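You operate a simulated robot arm through the tools that you are given. There is no shell and no other tool. Be economical: measure what you need, move in short steps, check, and stop when the job is done.

The job below is to be done with a simulated two-armed robot. You get a single attempt, and the scene is never put back.

## Task
Wipe up the spill on the top of the white table with the cloth and put it back.

It is judged by the outcome, as a careful person would: the job done as asked, and still so three seconds after it is handed in. It fails if anything else is knocked over, pushed out of place, dropped, spilled or broken. Flat cloth is picked up by pressing the open fingertips on it (5 to 10 N) and closing them slowly along it; thin cloth reads only 2 to 8 mm in the jaws.

## Robot
Two 7-joint arms with two-finger parallel grippers on one trunk, on a base that drives. Base frame: it is fixed to the floor where the robot stands at the start and does not move with it; the origin is under the middle of the robot, x ahead of it, y to its left, z up. Lengths are in mm, angles in degrees, forces in N, time in s.
The left shoulder is at the start at [70, 134, 1076], the right one opposite. Payload 1.57 kg a hand.
The tool frame of a hand sits at the grasp point between the pads (the TCP): z along the fingers, y along the line on which they close. The tips reach 30 mm beyond it. The gripper opens to 80 mm. The fingers are 17 mm wide and 12 mm thick; the gripper's body (40 by 82 mm) begins 80 mm behind the TCP.
Orientation is that of the tool frame in the base frame, as a unit quaternion [x, y, z, w]. With the fingers straight down and closing along the base's y, the tool's x points along the base's -x, its y along +y and its z along -z.

## Interface
- The arms move only by the tool apply_moves. It takes "left_moves", "right_moves" or both (then of equal length, played together; a hand with none holds still); each is a list of rows, each an object of numbers (a shift or turn left out is 0, a gripper value left out holds the last): "tx", "ty", "tz": the shift along the base's x, y, z in mm; "rx", "ry", "rz": the turn, a rotation vector about the base's x, y, z in degrees. In form: [{"tx": .., "ty": .., "tz": .., "rx": .., "ry": .., "rz": ..}, ...]. A call has 1 to 8 rows; each row shifts and turns the commanded pose from where the row before left it. "left_gripper" and "right_gripper" are, for a hand that has rows, the gripper command, from -1 (shut) to 1 (fully open), values between in proportion, set as the call begins (left out, the last holds). Rows are played at 5 a second. More than 50 mm and 8.6 degrees between two rows, or a gripper value outside its range, and nothing of the call is played. A pose out of reach is approached as far as the arm can. The call stops where the force on the tool passes 40 N (or 10 N more than at its start, if that is more) or the arm is blocked; 0.2 s more then pass. The fingers move at their own pace (about 153 mm/s each) and stop on an object; they squeeze with about 39 N. The grip force told is the motor's: it shows also when the fingers shut on nothing. Time passes only in rows, and 0.2 s behind the last, so rows that do not move let the fingers close. The reply holds the time, the measured pose of the TCP, the force on the tool along the base axes, the opening and the grip force, in the units named above and with some noise, and new pictures: "show" is both (left out), scene, wrist or none (wrist: the cameras of the hands that moved).
- Cameras (640 x 400 px; columns grow to the right, rows downward): "scene" is now at [126.5, 23.5, 1284.2]; the picture's right is [0.27, -0.96, 0.00], its down [-0.72, -0.21, -0.66] and it looks along [0.64, 0.18, -0.75] (base axes); focal length 259 px, centre (320, 200). "left" rides on the left gripper at [72, 7, -122] in its tool frame; the picture's right is [-0.09, 1.00, 0.00], its down [-0.84, -0.08, -0.54] and it looks along [-0.54, -0.05, 0.84] (tool axes); focal length 238 px, centre (320, 200). "right" rides on the right gripper at [72, -7, -122] in its tool frame; the picture's right is [0.09, 1.00, 0.00], its down [-0.84, 0.08, -0.54] and it looks along [-0.54, 0.05, 0.84] (tool axes); focal length 238 px, centre (320, 200).
- raise_lower(by): slides the trunk up (or, below 0, down) by that many mm; the arms and the scene camera ride with it, the base frame stays. It gives what a move gives, with no picture.
- base_move(legs): drives the robot by 1 to 6 legs, each [ahead, left, turn to the left] in mm, mm and degrees, along the robot's own axes; the way and the turn of a leg run together, so that a leg with both is an arc; at most 1500 mm and 180 degrees a leg. The arms and the cameras ride along, it lands a little off, and it stops where it bumps. It gives what a move gives, and a new picture of the scene camera.
- head_to(pan, tilt): turns the head with the scene camera to pan (to the left, within 86 degrees either way) and tilt (down, from -29 to 69), counted from straight ahead of the robot. It gives what a move gives, and a new picture of the scene camera.
- point_at(camera, pixels): there is no depth. For up to 12 entries [column, row, z] of the newest picture of that camera ("zoom" is the newest enlarged one), the place [x, y] in the base frame at which the ray of that pixel passes the height z, good to about 3 mm. The clock stands still meanwhile.
- close_up(camera, box): a new picture of the part [left, top, right, bottom] of that camera's present view, enlarged. The clock stands still meanwhile.
- hand_in(): hands the job in; it is judged then, once.

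Work in short steps. Measure before you move; look again where a grasp or a placing could have gone wrong, and mend it. You have 80 turns and 260 pictures in all, those below and enlarged ones among them. Open the grippers and draw the arms clear of the work before you hand the job in, unless the task says otherwise; then end with one line.

The tools are called after "Call:" as name(argument=value, ...) on one line, values as JSON. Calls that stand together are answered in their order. apply_moves: Moves the arms, as the interface text tells. Its arguments: {"type":"object","properties":{"left_moves":{"type":"array"},"left_gripper":{"type":"number"},"right_moves":{"type":"array"},"right_gripper":{"type":"number"},"show":{"type":"string","enum":["both","scene","wrist","none"]}},"required":[]} The other tools are called the same way: raise_lower (by) slides the trunk up or down; base_move (legs) drives the base; head_to (pan, tilt) turns the head that bears the scene camera; point_at (camera, pixels) gives the place at which the rays of pixels pass given heights; close_up (camera, box) takes an enlarged picture of a part of a camera's view; hand_in () hands the job in.

At the start:

```text
clock: 0.0
left_position: [399.2, 363.8, 972.0]
left_ee_rot: [0.0, 1.0, 0.001, 0.0]
left_wrist_force: [-0.2, 0.6, -0.8]
left_width: 80.1
left_gripper_force: 0.1
right_position: [453.8, -1.8, 964.4]
right_ee_rot: [-0.001, 1.0, 0.001, -0.001]
right_wrist_force: [0.5, 0.2, -0.4]
right_width: 79.8
right_gripper_force: 0.0
trunk travel left (down, up): [-650.0, 290.0]
robot x, y, heading: [1.5, -0.7, 0.2]
head pan, tilt: [15.9, 48.6]
```

scene: 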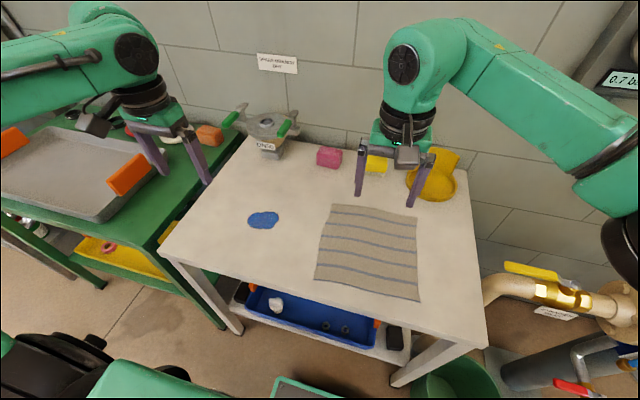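
right: 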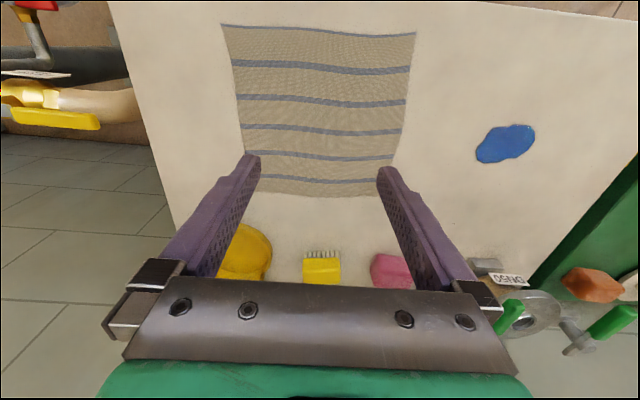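
left: 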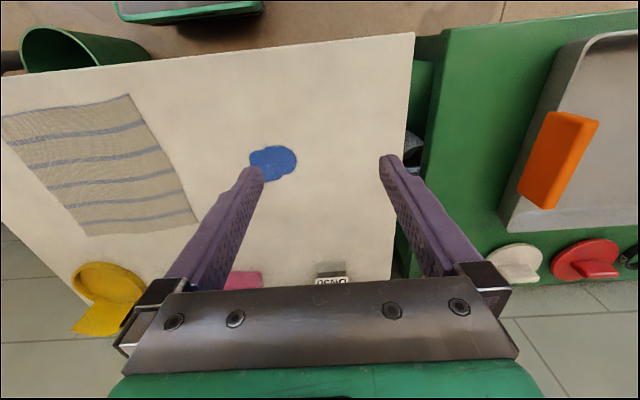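

The scene picture shows the blue spill around (263,220) and the striped cloth with corners near (333,204), (416,214), (419,300), (315,278). I measure them at table height.

Call:
point_at(camera="scene", pixels=[[333, 204, 692], [416, 214, 692], [419, 300, 692], [315, 278, 692], [248, 220, 692], [279, 218, 692], [263, 211, 692], [263, 229, 692], [160, 252, 692], [486, 346, 692], [247, 137, 692], [465, 178, 692]])

Call:
close_up(camera="scene", box=[220, 100, 480, 320])

```text
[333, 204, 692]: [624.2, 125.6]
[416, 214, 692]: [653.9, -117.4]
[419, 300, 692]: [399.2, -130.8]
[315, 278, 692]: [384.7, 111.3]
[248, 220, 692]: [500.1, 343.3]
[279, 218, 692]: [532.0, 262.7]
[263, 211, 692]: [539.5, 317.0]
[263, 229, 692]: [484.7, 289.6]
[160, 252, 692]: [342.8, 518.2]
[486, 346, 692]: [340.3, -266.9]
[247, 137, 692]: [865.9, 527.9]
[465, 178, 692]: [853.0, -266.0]
```

```text
1.82 times, centred on (350, 210) of scene
```

zoom: 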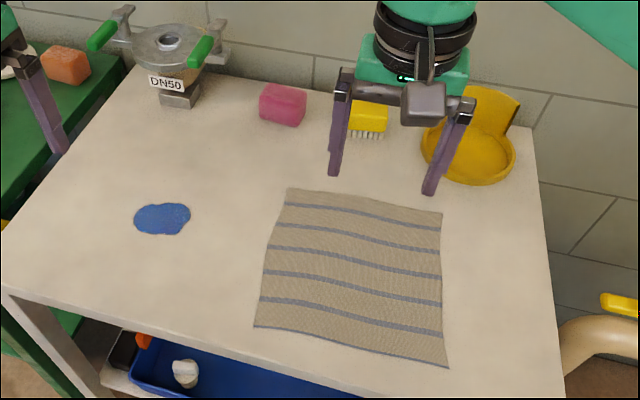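

The cloth spans about x 385–650, y -130–120, and the spill is centred near (512, 303). I'll grip the cloth's left edge with the left hand and pull it flat over the spill. First I move the right hand aside and bring the left hand above the edge.

Call:
apply_moves(left_moves=[{"tx": 12, "ty": -35}, {"tx": 12, "ty": -35}, {"tx": 12, "ty": -36}, {"tx": 12, "ty": -36}, {"tx": 12, "ty": -36}, {"tx": 12, "ty": -36}, {"tx": 12, "ty": -36}, {"tx": 11, "ty": -36}], right_moves=[{"ty": -25}, {"ty": -25}, {"ty": -25}, {"ty": -25}, {"ty": -25}, {"ty": -25}, {"ty": 0}, {"ty": 0}], left_gripper=0.4, show="none")

Call:
apply_moves(left_moves=[{"tz": -40}, {"tz": -40}, {"tz": -40}, {"tz": -40}, {"tz": -40}, {"tz": -20}, {}])

```text
clock: 1.8
left_position: [475.6, 92.5, 972.6]
left_ee_rot: [-0.001, 1.0, 0.001, 0.001]
left_wrist_force: [-0.2, -1.7, -0.4]
left_width: 56.1
left_gripper_force: 0.2
left hand out of reach, approached as far as the arm can: row 8
right_position: [452.1, -151.5, 965.1]
right_ee_rot: [0.0, 1.0, 0.0, 0.0]
right_wrist_force: [-0.1, 0.2, 1.4]
right_width: 80.2
right_gripper_force: 0.1
trunk travel left (down, up): [-650.0, 290.0]
robot x, y, heading: [1.7, 3.1, -0.3]
head pan, tilt: [15.9, 48.6]
```

```text
clock: 3.4
left_position: [445.3, 132.9, 774.7]
left_ee_rot: [-0.001, 1.0, 0.001, 0.0]
left_wrist_force: [-0.3, 0.7, -0.1]
left_width: 56.3
left_gripper_force: 0.0
left hand out of reach, approached as far as the arm can: row 2, 3, 4, 5, 6
right_position: [454.0, -152.2, 965.4]
right_ee_rot: [0.0, 1.0, -0.001, 0.0]
right_wrist_force: [-0.1, -0.7, 0.7]
right_width: 79.9
right_gripper_force: 0.0
trunk travel left (down, up): [-650.0, 290.0]
robot x, y, heading: [-0.4, 3.2, 0.2]
head pan, tilt: [15.9, 48.6]
```

scene: 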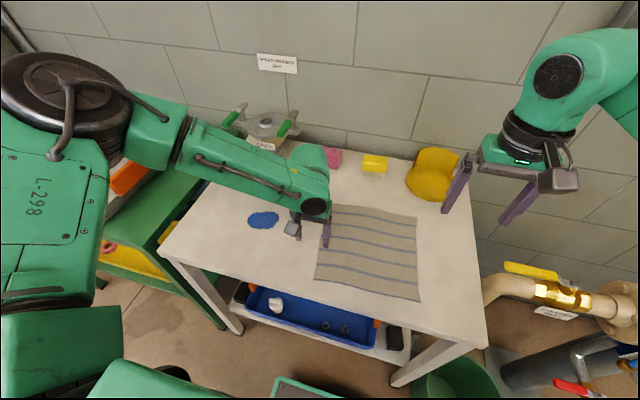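
left: 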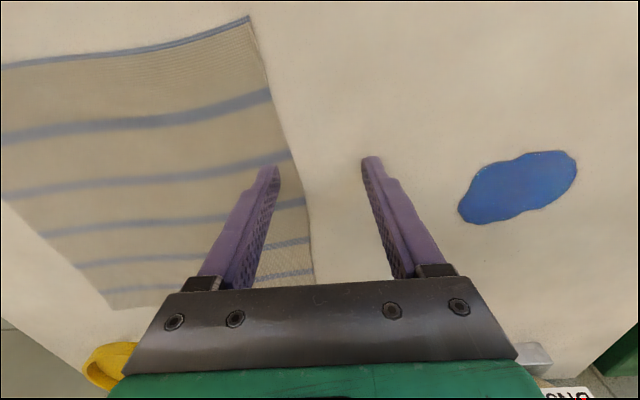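

The left arm stalls short of its target, at (445,133). I turn the tool clockwise to see whether that frees reach toward the cloth.

Call:
apply_moves(left_moves=[{"rz": -8}, {"rz": -8}, {"rz": -8}, {"rz": -6}, {}], show="none")

Call:
apply_moves(left_moves=[{"tx": 10, "ty": -10}, {"tx": 10, "ty": -10}, {"tx": 10, "ty": -10}, {"tx": 10, "ty": -10}, {}])

```text
clock: 4.6
left_position: [444.5, 132.7, 774.4]
left_ee_rot: [0.259, 0.966, 0.0, 0.0]
left_wrist_force: [-0.5, 0.0, 0.5]
left_width: 56.2
left_gripper_force: 0.0
right_position: [454.0, -152.5, 966.6]
right_ee_rot: [0.001, 1.0, 0.0, 0.0]
right_wrist_force: [-0.5, 0.3, -0.1]
right_width: 79.9
right_gripper_force: 0.0
trunk travel left (down, up): [-650.0, 290.0]
robot x, y, heading: [2.2, 4.4, -0.3]
head pan, tilt: [15.9, 48.6]
```

```text
clock: 5.8
left_position: [456.1, 122.8, 798.5]
left_ee_rot: [0.259, 0.966, -0.001, 0.001]
left_wrist_force: [-0.2, 0.4, 0.0]
left_width: 56.2
left_gripper_force: 0.0
left hand out of reach, approached as far as the arm can: row 1, 2, 3, 4
right_position: [453.3, -151.8, 966.1]
right_ee_rot: [0.0, 1.0, 0.0, 0.0]
right_wrist_force: [0.0, -0.4, 0.8]
right_width: 79.8
right_gripper_force: 0.2
trunk travel left (down, up): [-650.0, 290.0]
robot x, y, heading: [-0.8, -3.2, 0.0]
head pan, tilt: [15.9, 48.6]
```

scene: 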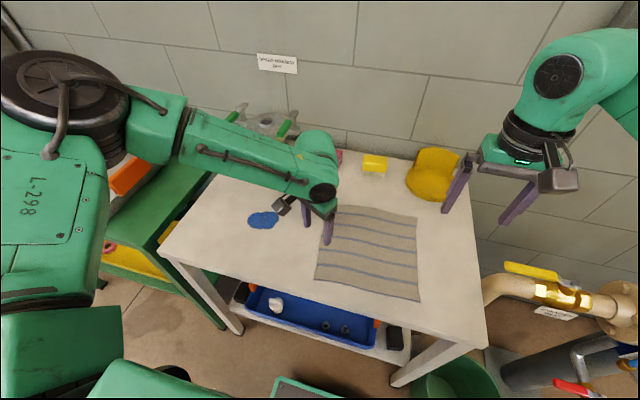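
left: 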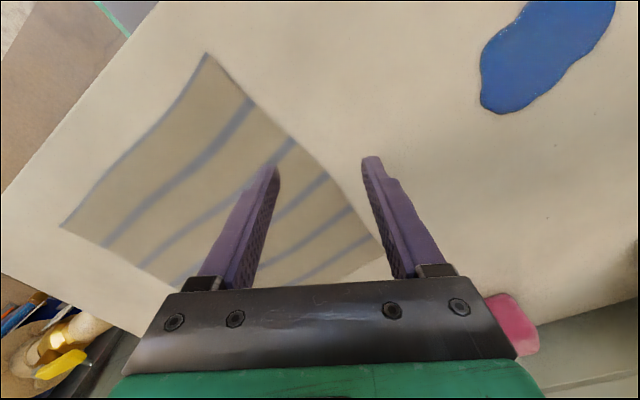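

The arm seems limited in the low, inward direction rather than by yaw. Before moving the base or trunk, I look at the floor and surroundings.

Call:
head_to(pan=0, tilt=69)

Call:
head_to(pan=60, tilt=50)

Call:
head_to(pan=-55, tilt=55)

```text
clock: 6.6
left_position: [456.0, 122.8, 798.8]
left_ee_rot: [0.259, 0.966, 0.0, 0.001]
left_wrist_force: [0.2, 0.3, -0.6]
left_width: 56.1
left_gripper_force: 0.2
right_position: [452.6, -152.3, 966.4]
right_ee_rot: [0.0, 1.0, 0.0, 0.001]
right_wrist_force: [-0.2, -0.3, -0.2]
right_width: 80.1
right_gripper_force: 0.0
trunk travel left (down, up): [-650.0, 290.0]
robot x, y, heading: [-3.7, -0.9, -0.2]
head pan, tilt: [0.0, 68.8]
```

scene: 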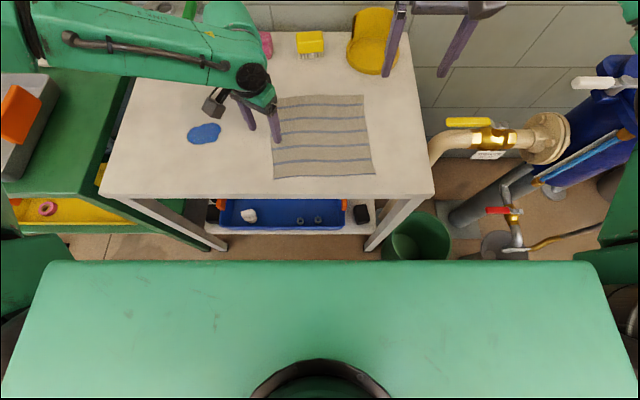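

```text
clock: 7.9
left_position: [455.8, 123.1, 799.0]
left_ee_rot: [0.259, 0.966, 0.0, 0.001]
left_wrist_force: [-0.2, 0.4, -0.5]
left_width: 56.1
left_gripper_force: 0.0
right_position: [454.3, -152.6, 966.1]
right_ee_rot: [0.0, 1.0, 0.0, 0.0]
right_wrist_force: [0.4, 0.0, 0.1]
right_width: 79.9
right_gripper_force: 0.1
trunk travel left (down, up): [-650.0, 290.0]
robot x, y, heading: [2.5, 1.0, -0.4]
head pan, tilt: [60.0, 50.0]
```

scene: 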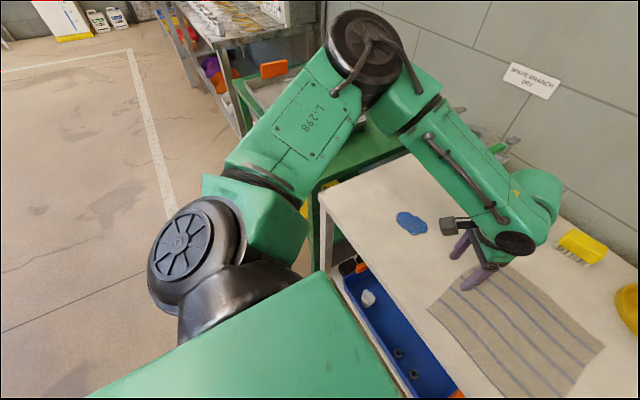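

```text
clock: 9.9
left_position: [455.9, 123.7, 797.5]
left_ee_rot: [0.259, 0.966, 0.0, 0.0]
left_wrist_force: [0.4, -0.3, 0.0]
left_width: 55.9
left_gripper_force: 0.0
right_position: [454.2, -152.3, 966.1]
right_ee_rot: [0.001, 1.0, 0.001, 0.0]
right_wrist_force: [0.3, -0.5, 0.3]
right_width: 80.0
right_gripper_force: 0.1
trunk travel left (down, up): [-650.0, 290.0]
robot x, y, heading: [1.6, -3.2, -0.0]
head pan, tilt: [-55.0, 55.0]
```

scene: 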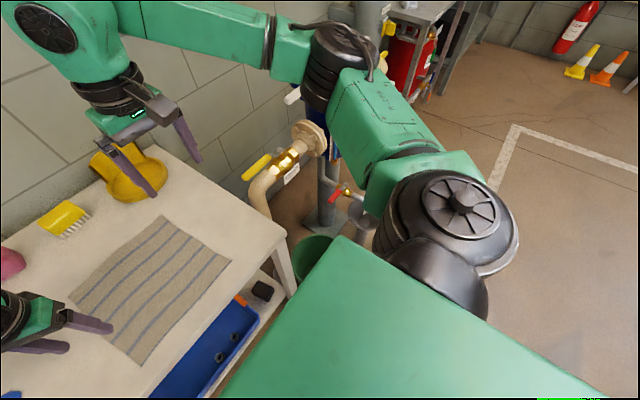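

Surroundings: the right elbow is close to the pipes, so I avoid base and trunk moves for now. I test the opposite yaw for reach.

Call:
apply_moves(left_moves=[{"rz": 8}, {"rz": 8}, {"rz": 8}, {"rz": 8}, {"rz": 8}, {"rz": 8}, {"rz": 8}, {"rz": 4}], show="none")

Call:
apply_moves(left_moves=[{"tz": -10}, {"tz": -10}, {"ty": -15}, {"ty": -15}, {}], show="none")

Call:
head_to(pan=16, tilt=55)

```text
clock: 11.7
left_position: [457.1, 125.5, 797.6]
left_ee_rot: [-0.261, 0.965, -0.001, 0.001]
left_wrist_force: [0.1, 0.9, 0.5]
left_width: 55.9
left_gripper_force: 0.1
right_position: [452.6, -152.3, 966.1]
right_ee_rot: [-0.001, 1.0, 0.0, 0.0]
right_wrist_force: [0.0, 0.5, 0.0]
right_width: 80.3
right_gripper_force: 0.1
trunk travel left (down, up): [-650.0, 290.0]
robot x, y, heading: [1.1, -2.8, -0.2]
head pan, tilt: [-55.0, 55.0]
```

```text
clock: 12.9
left_position: [440.0, 113.0, 793.3]
left_ee_rot: [-0.259, 0.966, -0.001, 0.0]
left_wrist_force: [-0.7, 0.4, -0.5]
left_width: 55.9
left_gripper_force: 0.1
left hand out of reach, approached as far as the arm can: row 1, 2, 3, 4
right_position: [454.1, -153.3, 966.0]
right_ee_rot: [-0.001, 1.0, -0.001, 0.0]
right_wrist_force: [-0.5, 0.6, 0.5]
right_width: 80.0
right_gripper_force: 0.2
trunk travel left (down, up): [-650.0, 290.0]
robot x, y, heading: [2.5, 2.1, -0.0]
head pan, tilt: [-55.0, 55.0]
```

```text
clock: 14.3
left_position: [439.4, 113.1, 793.7]
left_ee_rot: [-0.259, 0.966, -0.001, 0.0]
left_wrist_force: [-0.7, -0.1, -0.7]
left_width: 55.8
left_gripper_force: 0.0
right_position: [453.9, -153.0, 966.4]
right_ee_rot: [0.0, 1.0, 0.0, 0.0]
right_wrist_force: [0.4, 0.5, -0.5]
right_width: 79.9
right_gripper_force: 0.1
trunk travel left (down, up): [-650.0, 290.0]
robot x, y, heading: [2.0, 0.2, 0.2]
head pan, tilt: [16.0, 55.0]
```

scene: 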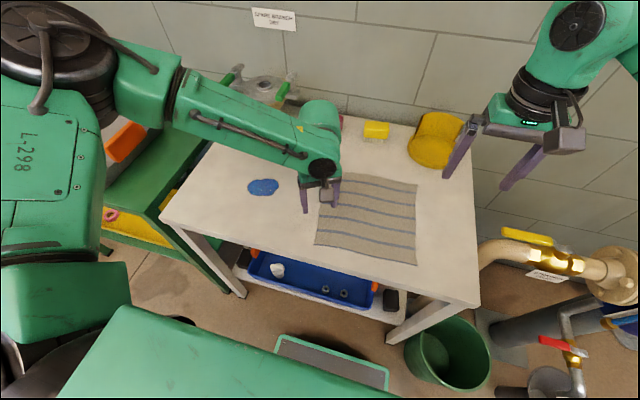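

Yaw makes no difference, and the elbow stays swung out. I try a detour, drawing the hand back toward the body and then forward, to see whether the elbow re-settles.

Call:
apply_moves(left_moves=[{"tx": -35, "rz": -8}, {"tx": -35, "rz": -8}, {"tx": -35, "rz": -8}, {"tx": -35, "rz": -6}, {"ty": -30}, {"ty": -30}, {}], show="none")

Call:
apply_moves(left_moves=[{"tx": 35}, {"tx": 35}, {"tx": 35}, {"tx": 35}, {"tx": 35}, {"tx": 20}, {}], show="scene")

```text
clock: 15.9
left_position: [323.4, 58.8, 798.1]
left_ee_rot: [-0.036, 0.999, -0.002, 0.001]
left_wrist_force: [-1.0, 0.2, -0.2]
left_width: 55.9
left_gripper_force: 0.0
left hand out of reach, approached as far as the arm can: row 4, 6
right_position: [453.4, -151.7, 965.6]
right_ee_rot: [0.0, 1.0, -0.001, 0.0]
right_wrist_force: [0.4, -0.6, -0.3]
right_width: 79.8
right_gripper_force: 0.1
trunk travel left (down, up): [-650.0, 290.0]
robot x, y, heading: [0.1, -1.0, -0.2]
head pan, tilt: [16.0, 55.0]
```

```text
clock: 17.5
left_position: [476.7, 122.1, 829.8]
left_ee_rot: [-0.036, 0.999, 0.0, 0.001]
left_wrist_force: [-0.2, 0.2, 0.5]
left_width: 56.3
left_gripper_force: 0.0
left hand out of reach, approached as far as the arm can: row 1, 2, 3, 4, 5, 6
right_position: [454.3, -152.9, 965.4]
right_ee_rot: [0.0, 1.0, 0.0, 0.0]
right_wrist_force: [1.1, 0.1, 1.1]
right_width: 80.1
right_gripper_force: 0.0
trunk travel left (down, up): [-650.0, 290.0]
robot x, y, heading: [1.4, 2.0, 0.2]
head pan, tilt: [16.0, 55.0]
```

scene: 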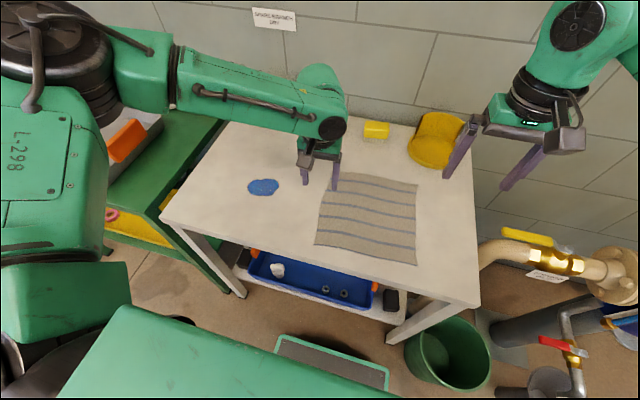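

The left arm's inward limit comes with its elbow-out posture, so turning the robot a little to the right would suit. I check the base front (the panel near (330,360)) and the table edge for clearance.

Call:
point_at(camera="scene", pixels=[[280, 335, 0], [280, 335, 200], [280, 335, 400], [387, 368, 0], [387, 368, 200], [387, 368, 400], [405, 350, 0], [430, 318, 250], [525, 240, 700], [525, 240, 900], [630, 270, 700], [615, 310, 500]])

Call:
close_up(camera="scene", box=[160, 240, 480, 400])

```text
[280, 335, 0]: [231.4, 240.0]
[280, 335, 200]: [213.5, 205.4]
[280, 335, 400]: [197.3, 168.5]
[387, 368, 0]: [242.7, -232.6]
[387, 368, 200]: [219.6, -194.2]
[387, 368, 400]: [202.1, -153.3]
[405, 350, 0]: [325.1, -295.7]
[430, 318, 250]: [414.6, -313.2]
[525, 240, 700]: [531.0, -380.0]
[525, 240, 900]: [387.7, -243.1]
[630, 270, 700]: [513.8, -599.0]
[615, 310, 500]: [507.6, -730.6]
```

```text
2.00 times, centred on (320, 320) of scene
```

zoom: 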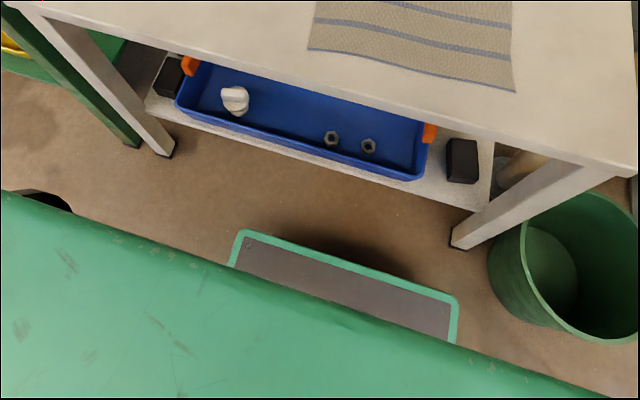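

The base front is at about x 230 with half-width about 210, so a 15° right turn clears both table and bucket. I turn in place.

Call:
base_move(legs=[[0, 0, -15]])

```text
clock: 18.8
left_position: [492.6, -1.6, 829.5]
left_ee_rot: [0.092, 0.996, -0.002, 0.001]
left_wrist_force: [0.5, 0.0, -0.3]
left_width: 55.9
left_gripper_force: 0.0
right_position: [401.5, -260.7, 965.8]
right_ee_rot: [0.128, 0.992, 0.0, 0.0]
right_wrist_force: [-0.6, 0.2, 0.1]
right_width: 80.1
right_gripper_force: 0.1
trunk travel left (down, up): [-650.0, 290.0]
robot x, y, heading: [0.8, -1.9, -14.6]
head pan, tilt: [16.0, 55.0]
```

scene: 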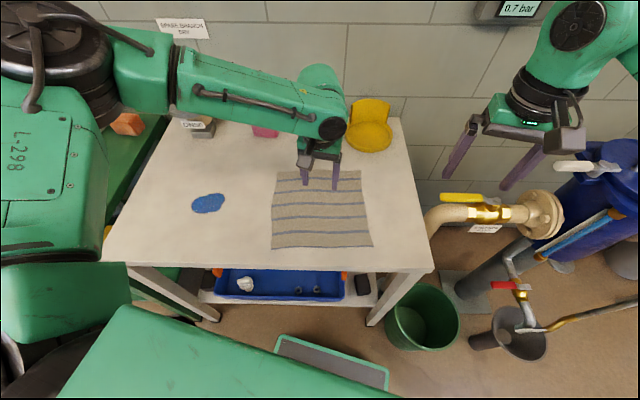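

The turn worked. Now I square the left tool and move it above the left edge region (500,78), lowering part-way.

Call:
apply_moves(left_moves=[{"ty": 20, "rz": 5}, {"ty": 20, "rz": 5.5}, {"ty": 20, "tx": 8}, {"ty": 20}, {"tz": -25}, {"tz": -25}, {"tz": -30}, {}], left_gripper=0.3)

```text
clock: 20.3
left_position: [504.7, 76.6, 771.6]
left_ee_rot: [0.001, 1.0, -0.002, 0.011]
left_wrist_force: [-1.3, 2.4, 15.2]
left_width: 2.5
left_gripper_force: 4.4
right_position: [398.5, -259.7, 966.9]
right_ee_rot: [0.126, 0.992, 0.0, 0.001]
right_wrist_force: [0.6, 0.5, -0.3]
right_width: 80.1
right_gripper_force: 0.1
trunk travel left (down, up): [-650.0, 290.0]
robot x, y, heading: [-5.1, -0.6, -14.5]
head pan, tilt: [16.0, 55.0]
stopped in row 7 (left hand): the force on the tool passed its limit (the readings are from after the stop); the commanded pose is now the measured one
```

scene: 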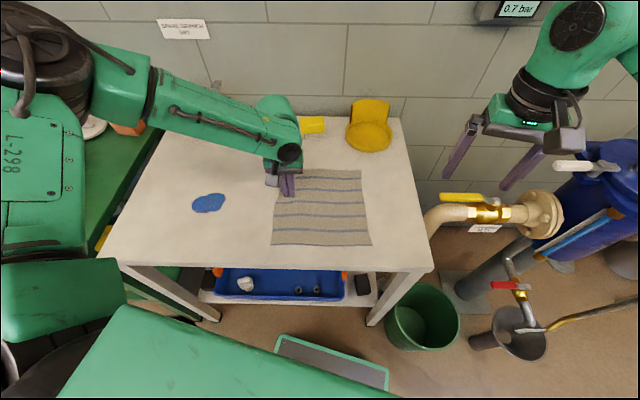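
left: 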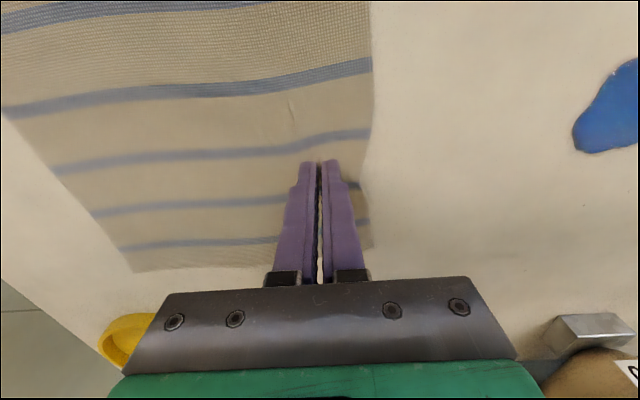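

Unexpected: the fingers read shut (2.5 mm) with 15 N on the tool at z 772. I look closely before doing anything.

Call:
close_up(camera="scene", box=[230, 120, 390, 220])

Call:
close_up(camera="left", box=[220, 130, 420, 290])

Call:
apply_moves(left_moves=[{}], show="none")

```text
4.00 times, centred on (310, 170) of scene
```

zoom: 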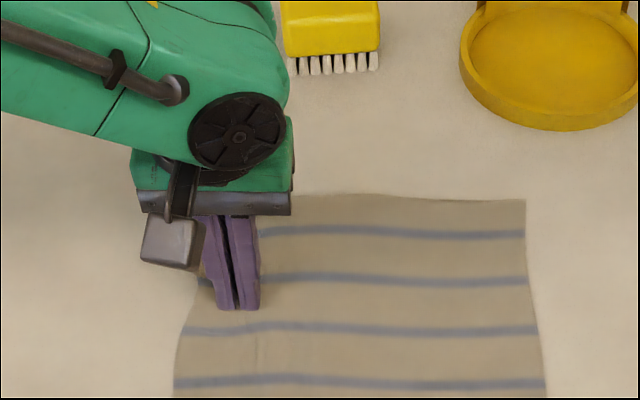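

```text
2.50 times, centred on (320, 210) of left
```

zoom: 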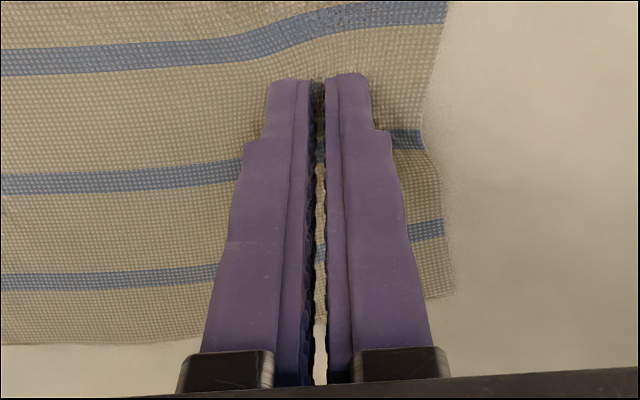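

```text
clock: 20.7
left_position: [505.3, 75.5, 771.6]
left_ee_rot: [0.001, 1.0, -0.002, 0.011]
left_wrist_force: [0.3, -3.3, 18.2]
left_width: 49.0
left_gripper_force: 0.0
right_position: [399.0, -262.0, 965.7]
right_ee_rot: [0.127, 0.992, 0.0, 0.001]
right_wrist_force: [0.1, -0.3, -0.2]
right_width: 80.2
right_gripper_force: 0.1
trunk travel left (down, up): [-650.0, 290.0]
robot x, y, heading: [1.5, -3.2, -14.4]
head pan, tilt: [16.0, 55.0]
```

The fingers are open again (49 mm) yet 18 N pushes up at z 772. I check the table height by triangulating cloth features in both cameras.

Call:
apply_moves(left_moves=[{}])

Call:
point_at(camera="left", pixels=[[573, 140, 692], [573, 140, 740], [370, 60, 692], [370, 60, 740], [128, 272, 692], [128, 272, 740]])

Call:
point_at(camera="scene", pixels=[[225, 197, 692], [225, 197, 740], [271, 247, 692], [271, 247, 740], [360, 171, 692], [360, 171, 740], [277, 172, 692], [277, 172, 740]])

```text
clock: 21.1
left_position: [504.5, 74.7, 771.9]
left_ee_rot: [0.001, 1.0, 0.0, 0.01]
left_wrist_force: [3.4, -3.2, 20.5]
left_width: 48.9
left_gripper_force: 0.0
right_position: [399.2, -263.3, 966.6]
right_ee_rot: [0.126, 0.992, 0.001, 0.0]
right_wrist_force: [0.9, 0.4, -0.9]
right_width: 80.0
right_gripper_force: 0.0
trunk travel left (down, up): [-650.0, 290.0]
robot x, y, heading: [0.4, -3.0, -14.7]
head pan, tilt: [16.0, 55.0]
```

scene: 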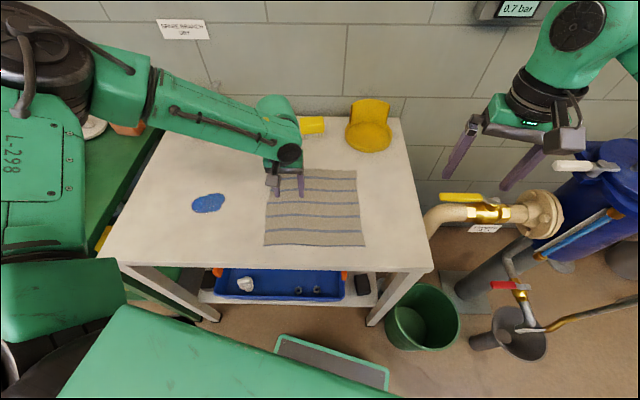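
left: 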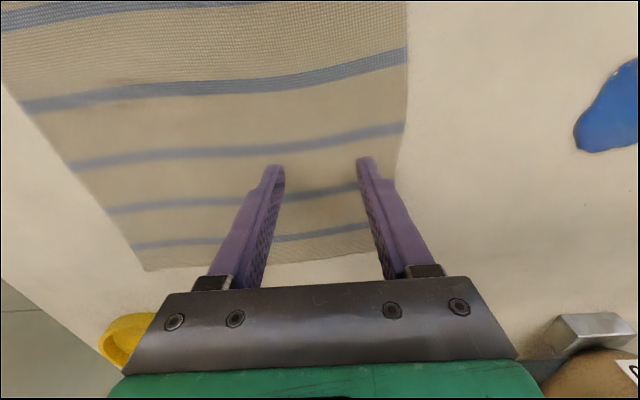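

```text
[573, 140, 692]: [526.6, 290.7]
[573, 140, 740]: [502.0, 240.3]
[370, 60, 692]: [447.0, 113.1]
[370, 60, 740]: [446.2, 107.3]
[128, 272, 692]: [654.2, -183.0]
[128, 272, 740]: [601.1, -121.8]
```

```text
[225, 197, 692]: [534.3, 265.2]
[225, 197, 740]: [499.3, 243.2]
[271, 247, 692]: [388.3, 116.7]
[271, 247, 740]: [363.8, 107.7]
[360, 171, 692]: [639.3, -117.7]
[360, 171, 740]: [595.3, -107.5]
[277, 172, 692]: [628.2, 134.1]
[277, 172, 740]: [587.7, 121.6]
```

Triangulation agrees at z≈740 and not 691, so the tabletop is really at about 740 and the fingertips are touching the cloth now. I re-measure everything at 740.

Call:
point_at(camera="scene", pixels=[[191, 205, 740], [225, 200, 740], [208, 193, 740], [208, 213, 740], [264, 245, 740], [365, 247, 740], [357, 171, 740], [270, 175, 740], [103, 258, 740], [434, 271, 740], [399, 118, 740], [325, 133, 740]])

Call:
apply_moves(left_moves=[{"tz": 2}, {}], show="none")

```text
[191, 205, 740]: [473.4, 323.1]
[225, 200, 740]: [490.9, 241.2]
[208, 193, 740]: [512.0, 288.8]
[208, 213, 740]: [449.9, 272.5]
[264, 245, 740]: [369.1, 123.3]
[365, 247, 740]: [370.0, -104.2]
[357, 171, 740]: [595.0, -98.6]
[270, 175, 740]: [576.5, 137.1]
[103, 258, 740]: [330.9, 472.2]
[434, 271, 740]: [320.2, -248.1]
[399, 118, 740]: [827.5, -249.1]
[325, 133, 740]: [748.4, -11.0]
```

```text
clock: 21.7
left_position: [504.4, 75.8, 771.3]
left_ee_rot: [0.001, 1.0, -0.001, 0.007]
left_wrist_force: [-1.1, -1.1, 8.9]
left_width: 49.6
left_gripper_force: 0.2
right_position: [400.4, -260.8, 965.5]
right_ee_rot: [0.126, 0.992, 0.0, 0.001]
right_wrist_force: [0.4, -0.2, 0.0]
right_width: 79.8
right_gripper_force: 0.0
trunk travel left (down, up): [-650.0, 290.0]
robot x, y, heading: [1.6, -0.8, -14.5]
head pan, tilt: [16.0, 55.0]
```

Spill is at x 450–512, y 241–323, and the cloth's original centre was about (484,-1). I recentre the pinch at x≈478, y≈85 and press lightly.

Call:
apply_moves(left_moves=[{"tz": 15}, {"tx": -26, "ty": 10}, {"tz": -11}, {"tz": -4}, {}], show="none")

Call:
apply_moves(left_moves=[{"tz": -1}, {}], left_gripper=0.05, show="none")

```text
clock: 22.9
left_position: [479.5, 85.9, 771.1]
left_ee_rot: [0.001, 1.0, -0.002, 0.008]
left_wrist_force: [-0.1, 0.3, 3.7]
left_width: 52.3
left_gripper_force: 0.1
right_position: [401.5, -261.7, 965.9]
right_ee_rot: [0.126, 0.992, 0.0, 0.0]
right_wrist_force: [0.3, 1.0, -0.3]
right_width: 80.0
right_gripper_force: 0.1
trunk travel left (down, up): [-650.0, 290.0]
robot x, y, heading: [3.1, 0.7, -14.5]
head pan, tilt: [16.0, 55.0]
```

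```text
clock: 23.5
left_position: [478.7, 85.5, 772.2]
left_ee_rot: [0.001, 1.0, -0.001, 0.009]
left_wrist_force: [3.2, -1.5, 13.2]
left_width: 41.6
left_gripper_force: 0.0
right_position: [400.1, -262.2, 966.0]
right_ee_rot: [0.126, 0.992, 0.0, 0.0]
right_wrist_force: [0.1, 0.2, 0.0]
right_width: 80.0
right_gripper_force: 0.0
trunk travel left (down, up): [-650.0, 290.0]
robot x, y, heading: [4.0, 1.9, -14.6]
head pan, tilt: [16.0, 55.0]
```

Contact is about 13 N; I keep closing slowly in steps.

Call:
apply_moves(left_moves=[{"tz": 0.5}, {}], left_gripper=-0.25, show="none")

Call:
apply_moves(left_moves=[{}, {}], left_gripper=-0.55, show="none")

Call:
apply_moves(left_moves=[{}, {}], left_gripper=-0.8, show="none")

Call:
apply_moves(left_moves=[{}, {}, {}], left_gripper=-1)

```text
clock: 24.1
left_position: [478.5, 86.0, 771.6]
left_ee_rot: [0.001, 1.0, 0.0, 0.008]
left_wrist_force: [-2.0, -2.1, 10.6]
left_width: 28.6
left_gripper_force: 0.0
right_position: [399.0, -261.9, 966.3]
right_ee_rot: [0.126, 0.992, 0.0, 0.001]
right_wrist_force: [0.0, -0.1, 0.7]
right_width: 79.9
right_gripper_force: 0.1
trunk travel left (down, up): [-650.0, 290.0]
robot x, y, heading: [0.1, 1.3, -14.8]
head pan, tilt: [16.0, 55.0]
```

```text
clock: 24.7
left_position: [478.2, 87.0, 770.9]
left_ee_rot: [0.001, 1.0, -0.001, 0.009]
left_wrist_force: [-0.2, -1.5, 9.6]
left_width: 16.8
left_gripper_force: 0.1
right_position: [399.2, -262.2, 966.3]
right_ee_rot: [0.126, 0.992, 0.001, 0.0]
right_wrist_force: [-0.1, -0.7, 0.0]
right_width: 80.1
right_gripper_force: 0.0
trunk travel left (down, up): [-650.0, 290.0]
robot x, y, heading: [2.7, 1.5, -14.6]
head pan, tilt: [16.0, 55.0]
```

```text
clock: 25.3
left_position: [479.0, 86.9, 771.5]
left_ee_rot: [0.001, 1.0, -0.001, 0.008]
left_wrist_force: [-0.2, 0.4, 9.1]
left_width: 7.5
left_gripper_force: 0.0
right_position: [399.1, -261.8, 965.3]
right_ee_rot: [0.126, 0.992, 0.001, 0.001]
right_wrist_force: [0.2, 0.1, -0.3]
right_width: 79.9
right_gripper_force: 0.0
trunk travel left (down, up): [-650.0, 290.0]
robot x, y, heading: [3.3, 1.8, -14.7]
head pan, tilt: [16.0, 55.0]
```

```text
clock: 26.1
left_position: [479.8, 86.9, 771.8]
left_ee_rot: [0.002, 1.0, 0.0, 0.008]
left_wrist_force: [0.5, 0.0, 9.6]
left_width: 2.3
left_gripper_force: 24.3
right_position: [399.8, -261.3, 965.4]
right_ee_rot: [0.127, 0.992, 0.0, 0.0]
right_wrist_force: [0.1, -0.3, -0.1]
right_width: 80.2
right_gripper_force: 0.1
trunk travel left (down, up): [-650.0, 290.0]
robot x, y, heading: [-2.5, 3.7, -14.8]
head pan, tilt: [16.0, 55.0]
```

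scene: 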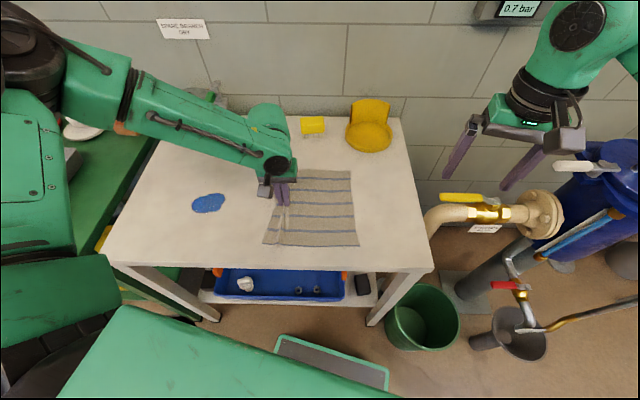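
left: 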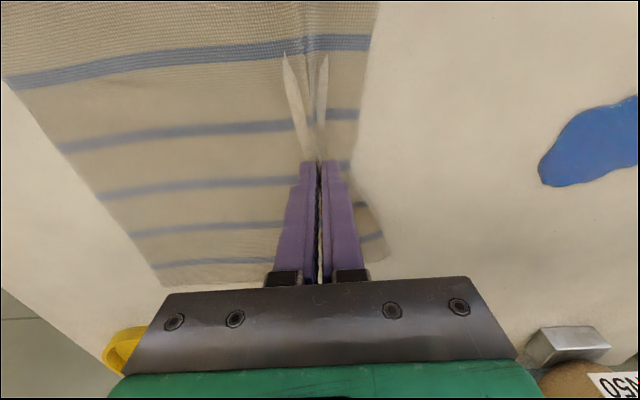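

The cloth fold is gripped (2.3 mm, 24 N). I drag it left with light downward contact, across the spill.

Call:
apply_moves(left_moves=[{"ty": 20}, {"ty": 20}, {"ty": 25}, {"ty": 25}, {"ty": 25}, {"ty": 25}, {}])

```text
clock: 27.7
left_position: [481.2, 224.6, 770.6]
left_ee_rot: [0.002, 1.0, 0.0, 0.01]
left_wrist_force: [1.5, -2.6, 17.3]
left_width: 1.9
left_gripper_force: 23.4
right_position: [400.0, -264.1, 968.0]
right_ee_rot: [0.127, 0.992, 0.001, 0.002]
right_wrist_force: [0.7, -0.4, -0.4]
right_width: 79.8
right_gripper_force: 0.0
trunk travel left (down, up): [-650.0, 290.0]
robot x, y, heading: [-0.6, -1.8, -14.5]
head pan, tilt: [16.0, 55.0]
```

scene: 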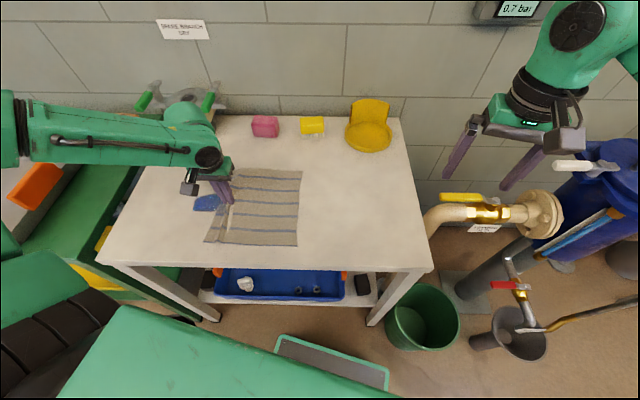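
left: 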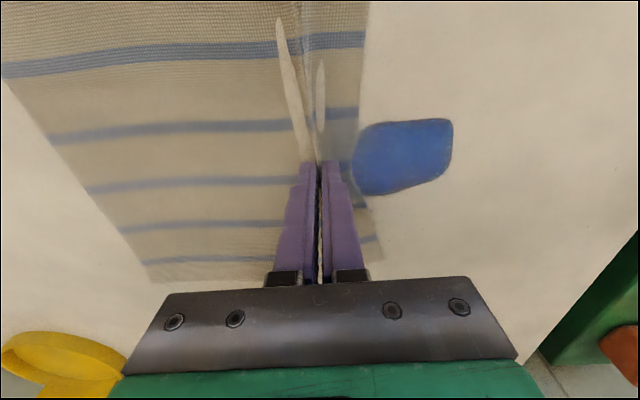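

The cloth follows flat and the spill's edge is being covered. I continue across it.

Call:
apply_moves(left_moves=[{"ty": 20}, {"ty": 20}, {"ty": 20}, {"ty": 20}, {"ty": 20}, {"ty": 20}, {}])

```text
clock: 29.3
left_position: [480.3, 346.3, 772.0]
left_ee_rot: [0.0, 1.0, 0.0, 0.009]
left_wrist_force: [1.8, -2.3, 11.0]
left_width: 2.3
left_gripper_force: 23.8
right_position: [400.4, -263.4, 965.5]
right_ee_rot: [0.126, 0.992, 0.001, 0.0]
right_wrist_force: [-0.3, 0.4, -0.1]
right_width: 79.9
right_gripper_force: 0.0
trunk travel left (down, up): [-650.0, 290.0]
robot x, y, heading: [-1.5, 0.9, -14.4]
head pan, tilt: [16.0, 55.0]
```

scene: 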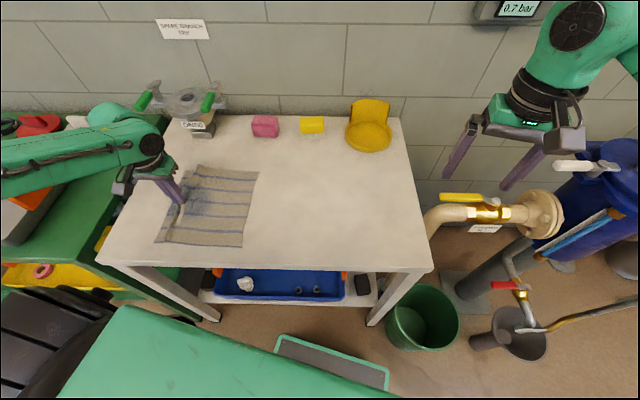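
left: 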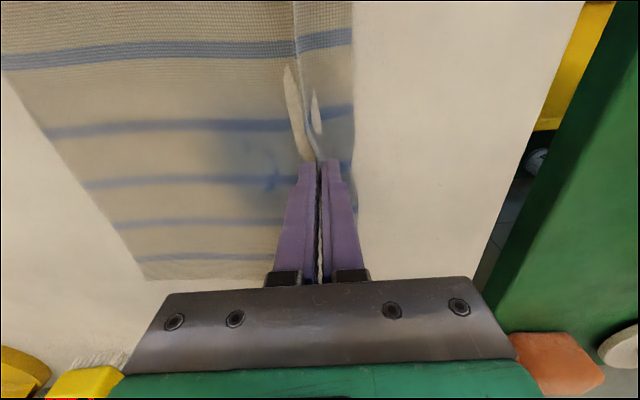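

The cloth shows blue uptake and has covered the spill. I add some side-to-side strokes over the spill zone, then peel the edge up to look underneath.

Call:
apply_moves(left_moves=[{"tx": 20}, {"tx": 20}, {"tx": -20}, {"tx": -20}, {"tx": -20}, {"tx": -20}, {"tx": 20}, {"tx": 20}], show="none")

Call:
apply_moves(left_moves=[{"tz": 30, "ty": -10}, {"tz": 35, "ty": -25}, {"tz": 35, "ty": -35}, {"tz": 20, "ty": -40}, {"ty": -45}, {"ty": -20}])

```text
clock: 31.1
left_position: [478.2, 344.7, 772.3]
left_ee_rot: [0.001, 1.0, 0.0, 0.008]
left_wrist_force: [-4.6, 1.4, 14.8]
left_width: 2.0
left_gripper_force: 23.8
right_position: [398.4, -262.2, 966.4]
right_ee_rot: [0.126, 0.992, 0.0, 0.001]
right_wrist_force: [0.4, 0.3, 1.1]
right_width: 79.9
right_gripper_force: 0.1
trunk travel left (down, up): [-650.0, 290.0]
robot x, y, heading: [-2.0, -1.3, -14.2]
head pan, tilt: [16.0, 55.0]
```

```text
clock: 32.5
left_position: [481.4, 168.4, 894.0]
left_ee_rot: [0.001, 1.0, -0.001, 0.007]
left_wrist_force: [0.2, 0.4, 0.1]
left_width: 2.0
left_gripper_force: 23.5
right_position: [400.9, -261.5, 964.7]
right_ee_rot: [0.127, 0.992, 0.0, 0.0]
right_wrist_force: [-0.4, 0.7, -0.8]
right_width: 79.9
right_gripper_force: 0.1
trunk travel left (down, up): [-650.0, 290.0]
robot x, y, heading: [-2.4, 3.7, -14.8]
head pan, tilt: [16.0, 55.0]
```

scene: 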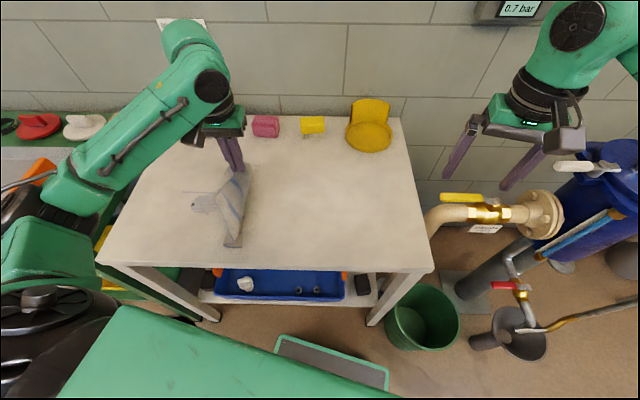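
left: 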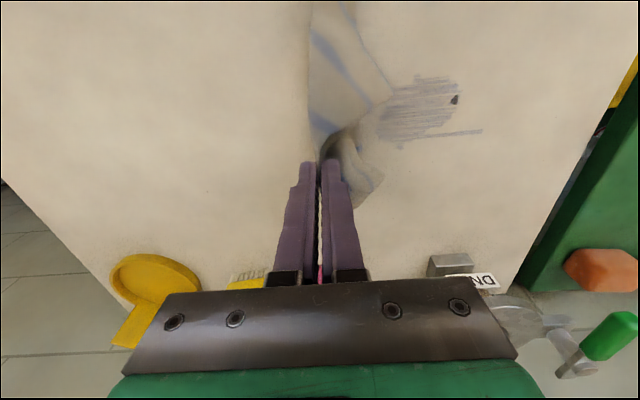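

Most is gone, but faint streaks remain around scene (205,205). I take a closer look.

Call:
close_up(camera="left", box=[300, 40, 540, 190])

Call:
point_at(camera="left", pixels=[[375, 135, 740], [485, 132, 740], [455, 82, 740], [415, 75, 740], [460, 100, 740], [400, 145, 740]])

Call:
close_up(camera="scene", box=[150, 160, 290, 260])

```text
2.67 times, centred on (420, 115) of left
```

zoom: 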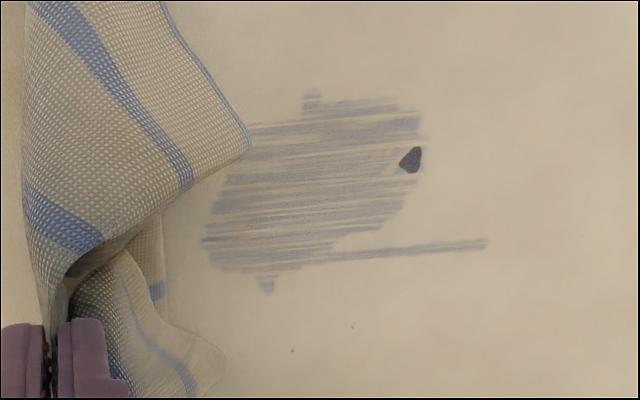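

```text
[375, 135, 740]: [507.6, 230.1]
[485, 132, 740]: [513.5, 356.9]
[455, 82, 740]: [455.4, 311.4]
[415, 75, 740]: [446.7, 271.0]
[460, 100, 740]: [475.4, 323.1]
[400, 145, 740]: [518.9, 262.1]
```

```text
4.00 times, centred on (220, 210) of scene
```

zoom: 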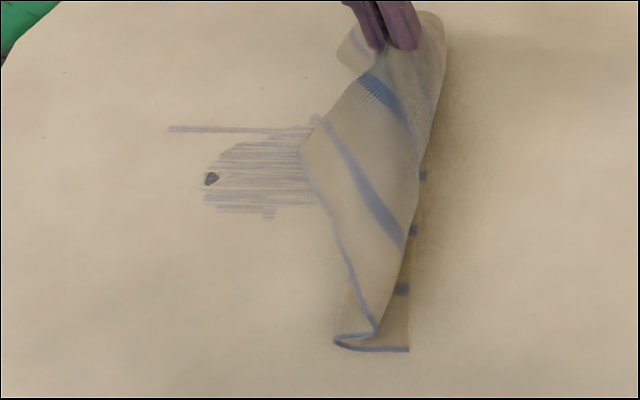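

A thin film plus a dark spot near (460,317) remain over x 445–520, y 230–360. I'll do pressed strokes in parallel lines with the held cloth, starting at x≈450.

Call:
apply_moves(left_moves=[{"tx": -15, "tz": -30}, {"tx": -15, "tz": -30}, {"tz": -30}, {"tz": -20}, {"ty": 15, "tz": -8}, {"ty": 10}, {}])

```text
clock: 34.1
left_position: [451.1, 196.5, 775.1]
left_ee_rot: [0.001, 1.0, 0.0, 0.01]
left_wrist_force: [1.5, -4.6, 14.7]
left_width: 1.9
left_gripper_force: 23.9
right_position: [398.9, -262.7, 967.4]
right_ee_rot: [0.127, 0.992, 0.001, 0.001]
right_wrist_force: [0.2, 0.3, 0.4]
right_width: 79.8
right_gripper_force: 0.1
trunk travel left (down, up): [-650.0, 290.0]
robot x, y, heading: [-1.0, 0.4, -14.4]
head pan, tilt: [16.0, 55.0]
```

scene: 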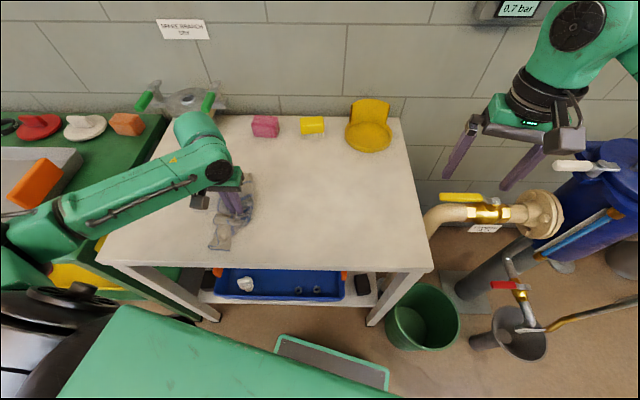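
left: 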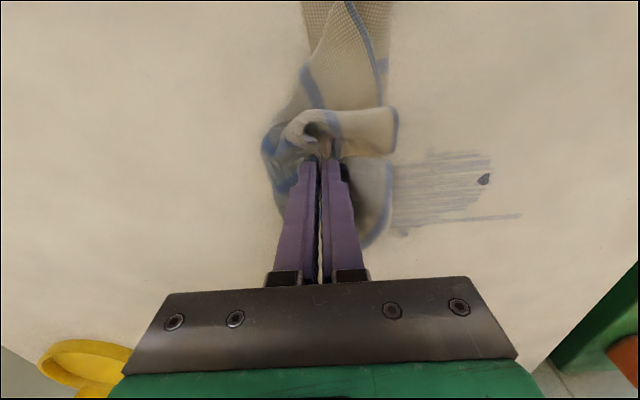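

The cloth is a wad about 110 mm wide, pressed at 15 N. I stroke left through the film, shift in x, and return.

Call:
apply_moves(left_moves=[{"ty": 25, "tx": 3}, {"ty": 25}, {"ty": 25}, {"ty": 25}, {"ty": 25}, {"ty": 25}, {"ty": 15}, {"tx": 15}], show="none")

Call:
apply_moves(left_moves=[{"ty": -25}, {"ty": -25}, {"ty": -25}, {"ty": -25}, {"ty": -25}, {"ty": -25}, {"tx": 15}, {}])

```text
clock: 35.9
left_position: [466.9, 363.2, 774.9]
left_ee_rot: [0.001, 1.0, -0.001, 0.007]
left_wrist_force: [-1.2, -0.5, 6.1]
left_width: 1.9
left_gripper_force: 23.9
right_position: [400.1, -262.0, 965.4]
right_ee_rot: [0.126, 0.992, 0.001, 0.0]
right_wrist_force: [0.0, -0.4, 0.1]
right_width: 80.0
right_gripper_force: 0.0
trunk travel left (down, up): [-650.0, 290.0]
robot x, y, heading: [-0.4, 1.3, -14.5]
head pan, tilt: [16.0, 55.0]
```

```text
clock: 37.7
left_position: [481.2, 211.1, 773.1]
left_ee_rot: [0.001, 1.0, -0.001, 0.009]
left_wrist_force: [-1.6, -2.5, 11.9]
left_width: 2.2
left_gripper_force: 23.6
right_position: [399.7, -262.9, 965.8]
right_ee_rot: [0.127, 0.992, 0.0, 0.002]
right_wrist_force: [0.0, 0.2, -0.3]
right_width: 80.0
right_gripper_force: 0.2
trunk travel left (down, up): [-650.0, 290.0]
robot x, y, heading: [1.5, -3.6, -14.6]
head pan, tilt: [16.0, 55.0]
```

scene: 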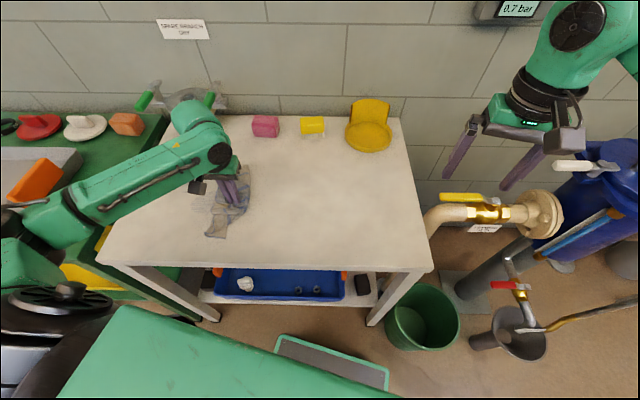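
left: 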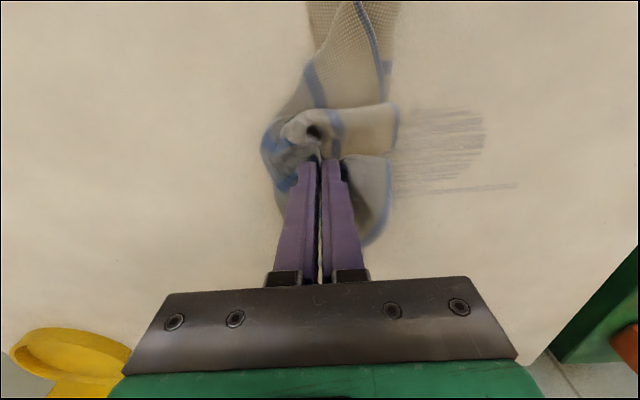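

Progress: the dark spot is gone and the film is fainter. I keep stroking with a little more pressure across the x range.

Call:
apply_moves(left_moves=[{"ty": 25, "tz": -2}, {"ty": 30}, {"ty": 30}, {"ty": 30}, {"ty": 30}, {"ty": 10}, {"tx": 15}, {}], show="none")

Call:
apply_moves(left_moves=[{"ty": -25}, {"ty": -30}, {"ty": -30}, {"ty": -30}, {"ty": -30}, {"ty": -10}, {"tx": 15}, {}], show="none")

Call:
apply_moves(left_moves=[{"ty": 25}, {"ty": 30}, {"ty": 30}, {"ty": 30}, {"ty": 30}, {"ty": 10}, {"tx": -30}, {"tx": -30}], show="none")

Call:
apply_moves(left_moves=[{"ty": -25}, {"ty": -30}, {"ty": -30}, {"ty": -30}, {"ty": -30}, {"ty": -30}, {}])

```text
clock: 39.5
left_position: [491.7, 365.3, 774.5]
left_ee_rot: [0.001, 1.0, 0.002, 0.01]
left_wrist_force: [-5.8, 1.7, 28.0]
left_width: 2.4
left_gripper_force: 23.4
right_position: [396.9, -263.4, 966.5]
right_ee_rot: [0.126, 0.992, 0.002, 0.002]
right_wrist_force: [0.0, 0.0, -0.9]
right_width: 80.0
right_gripper_force: 0.1
trunk travel left (down, up): [-650.0, 290.0]
robot x, y, heading: [-0.6, -0.2, -14.7]
head pan, tilt: [16.0, 55.0]
```

```text
clock: 41.3
left_position: [509.3, 208.4, 775.0]
left_ee_rot: [0.002, 1.0, -0.003, 0.011]
left_wrist_force: [-5.8, -2.6, 30.1]
left_width: 2.1
left_gripper_force: 23.8
right_position: [396.5, -264.0, 967.3]
right_ee_rot: [0.127, 0.992, 0.002, 0.002]
right_wrist_force: [0.3, 0.0, -0.4]
right_width: 80.0
right_gripper_force: 0.0
trunk travel left (down, up): [-650.0, 290.0]
robot x, y, heading: [1.0, 1.2, -14.6]
head pan, tilt: [16.0, 55.0]
```

```text
clock: 43.1
left_position: [451.6, 365.1, 773.8]
left_ee_rot: [0.001, 1.0, 0.0, 0.011]
left_wrist_force: [1.0, -3.4, 19.7]
left_width: 2.1
left_gripper_force: 24.0
right_position: [397.6, -262.9, 966.6]
right_ee_rot: [0.127, 0.992, 0.001, 0.002]
right_wrist_force: [0.5, 0.9, 0.2]
right_width: 80.0
right_gripper_force: 0.1
trunk travel left (down, up): [-650.0, 290.0]
robot x, y, heading: [-0.5, 0.5, -14.7]
head pan, tilt: [16.0, 55.0]
```

```text
clock: 44.7
left_position: [451.3, 190.2, 772.7]
left_ee_rot: [0.0, 1.0, -0.002, 0.012]
left_wrist_force: [2.3, 6.2, 36.2]
left_width: 1.9
left_gripper_force: 23.8
right_position: [397.9, -261.3, 966.3]
right_ee_rot: [0.126, 0.992, 0.0, 0.002]
right_wrist_force: [-0.3, 0.6, -0.2]
right_width: 79.9
right_gripper_force: 0.1
trunk travel left (down, up): [-650.0, 290.0]
robot x, y, heading: [1.0, 1.1, -14.7]
head pan, tilt: [16.0, 55.0]
```

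scene: 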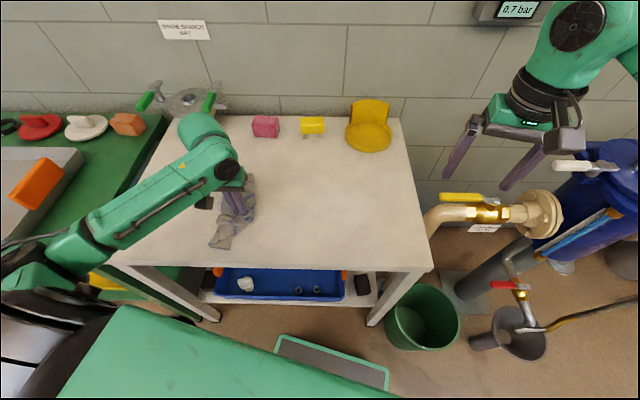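
left: 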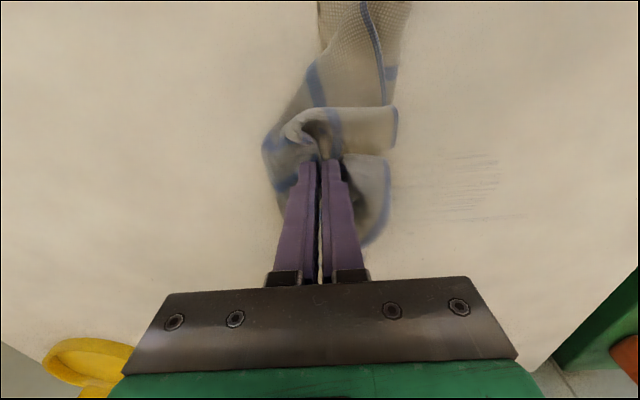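

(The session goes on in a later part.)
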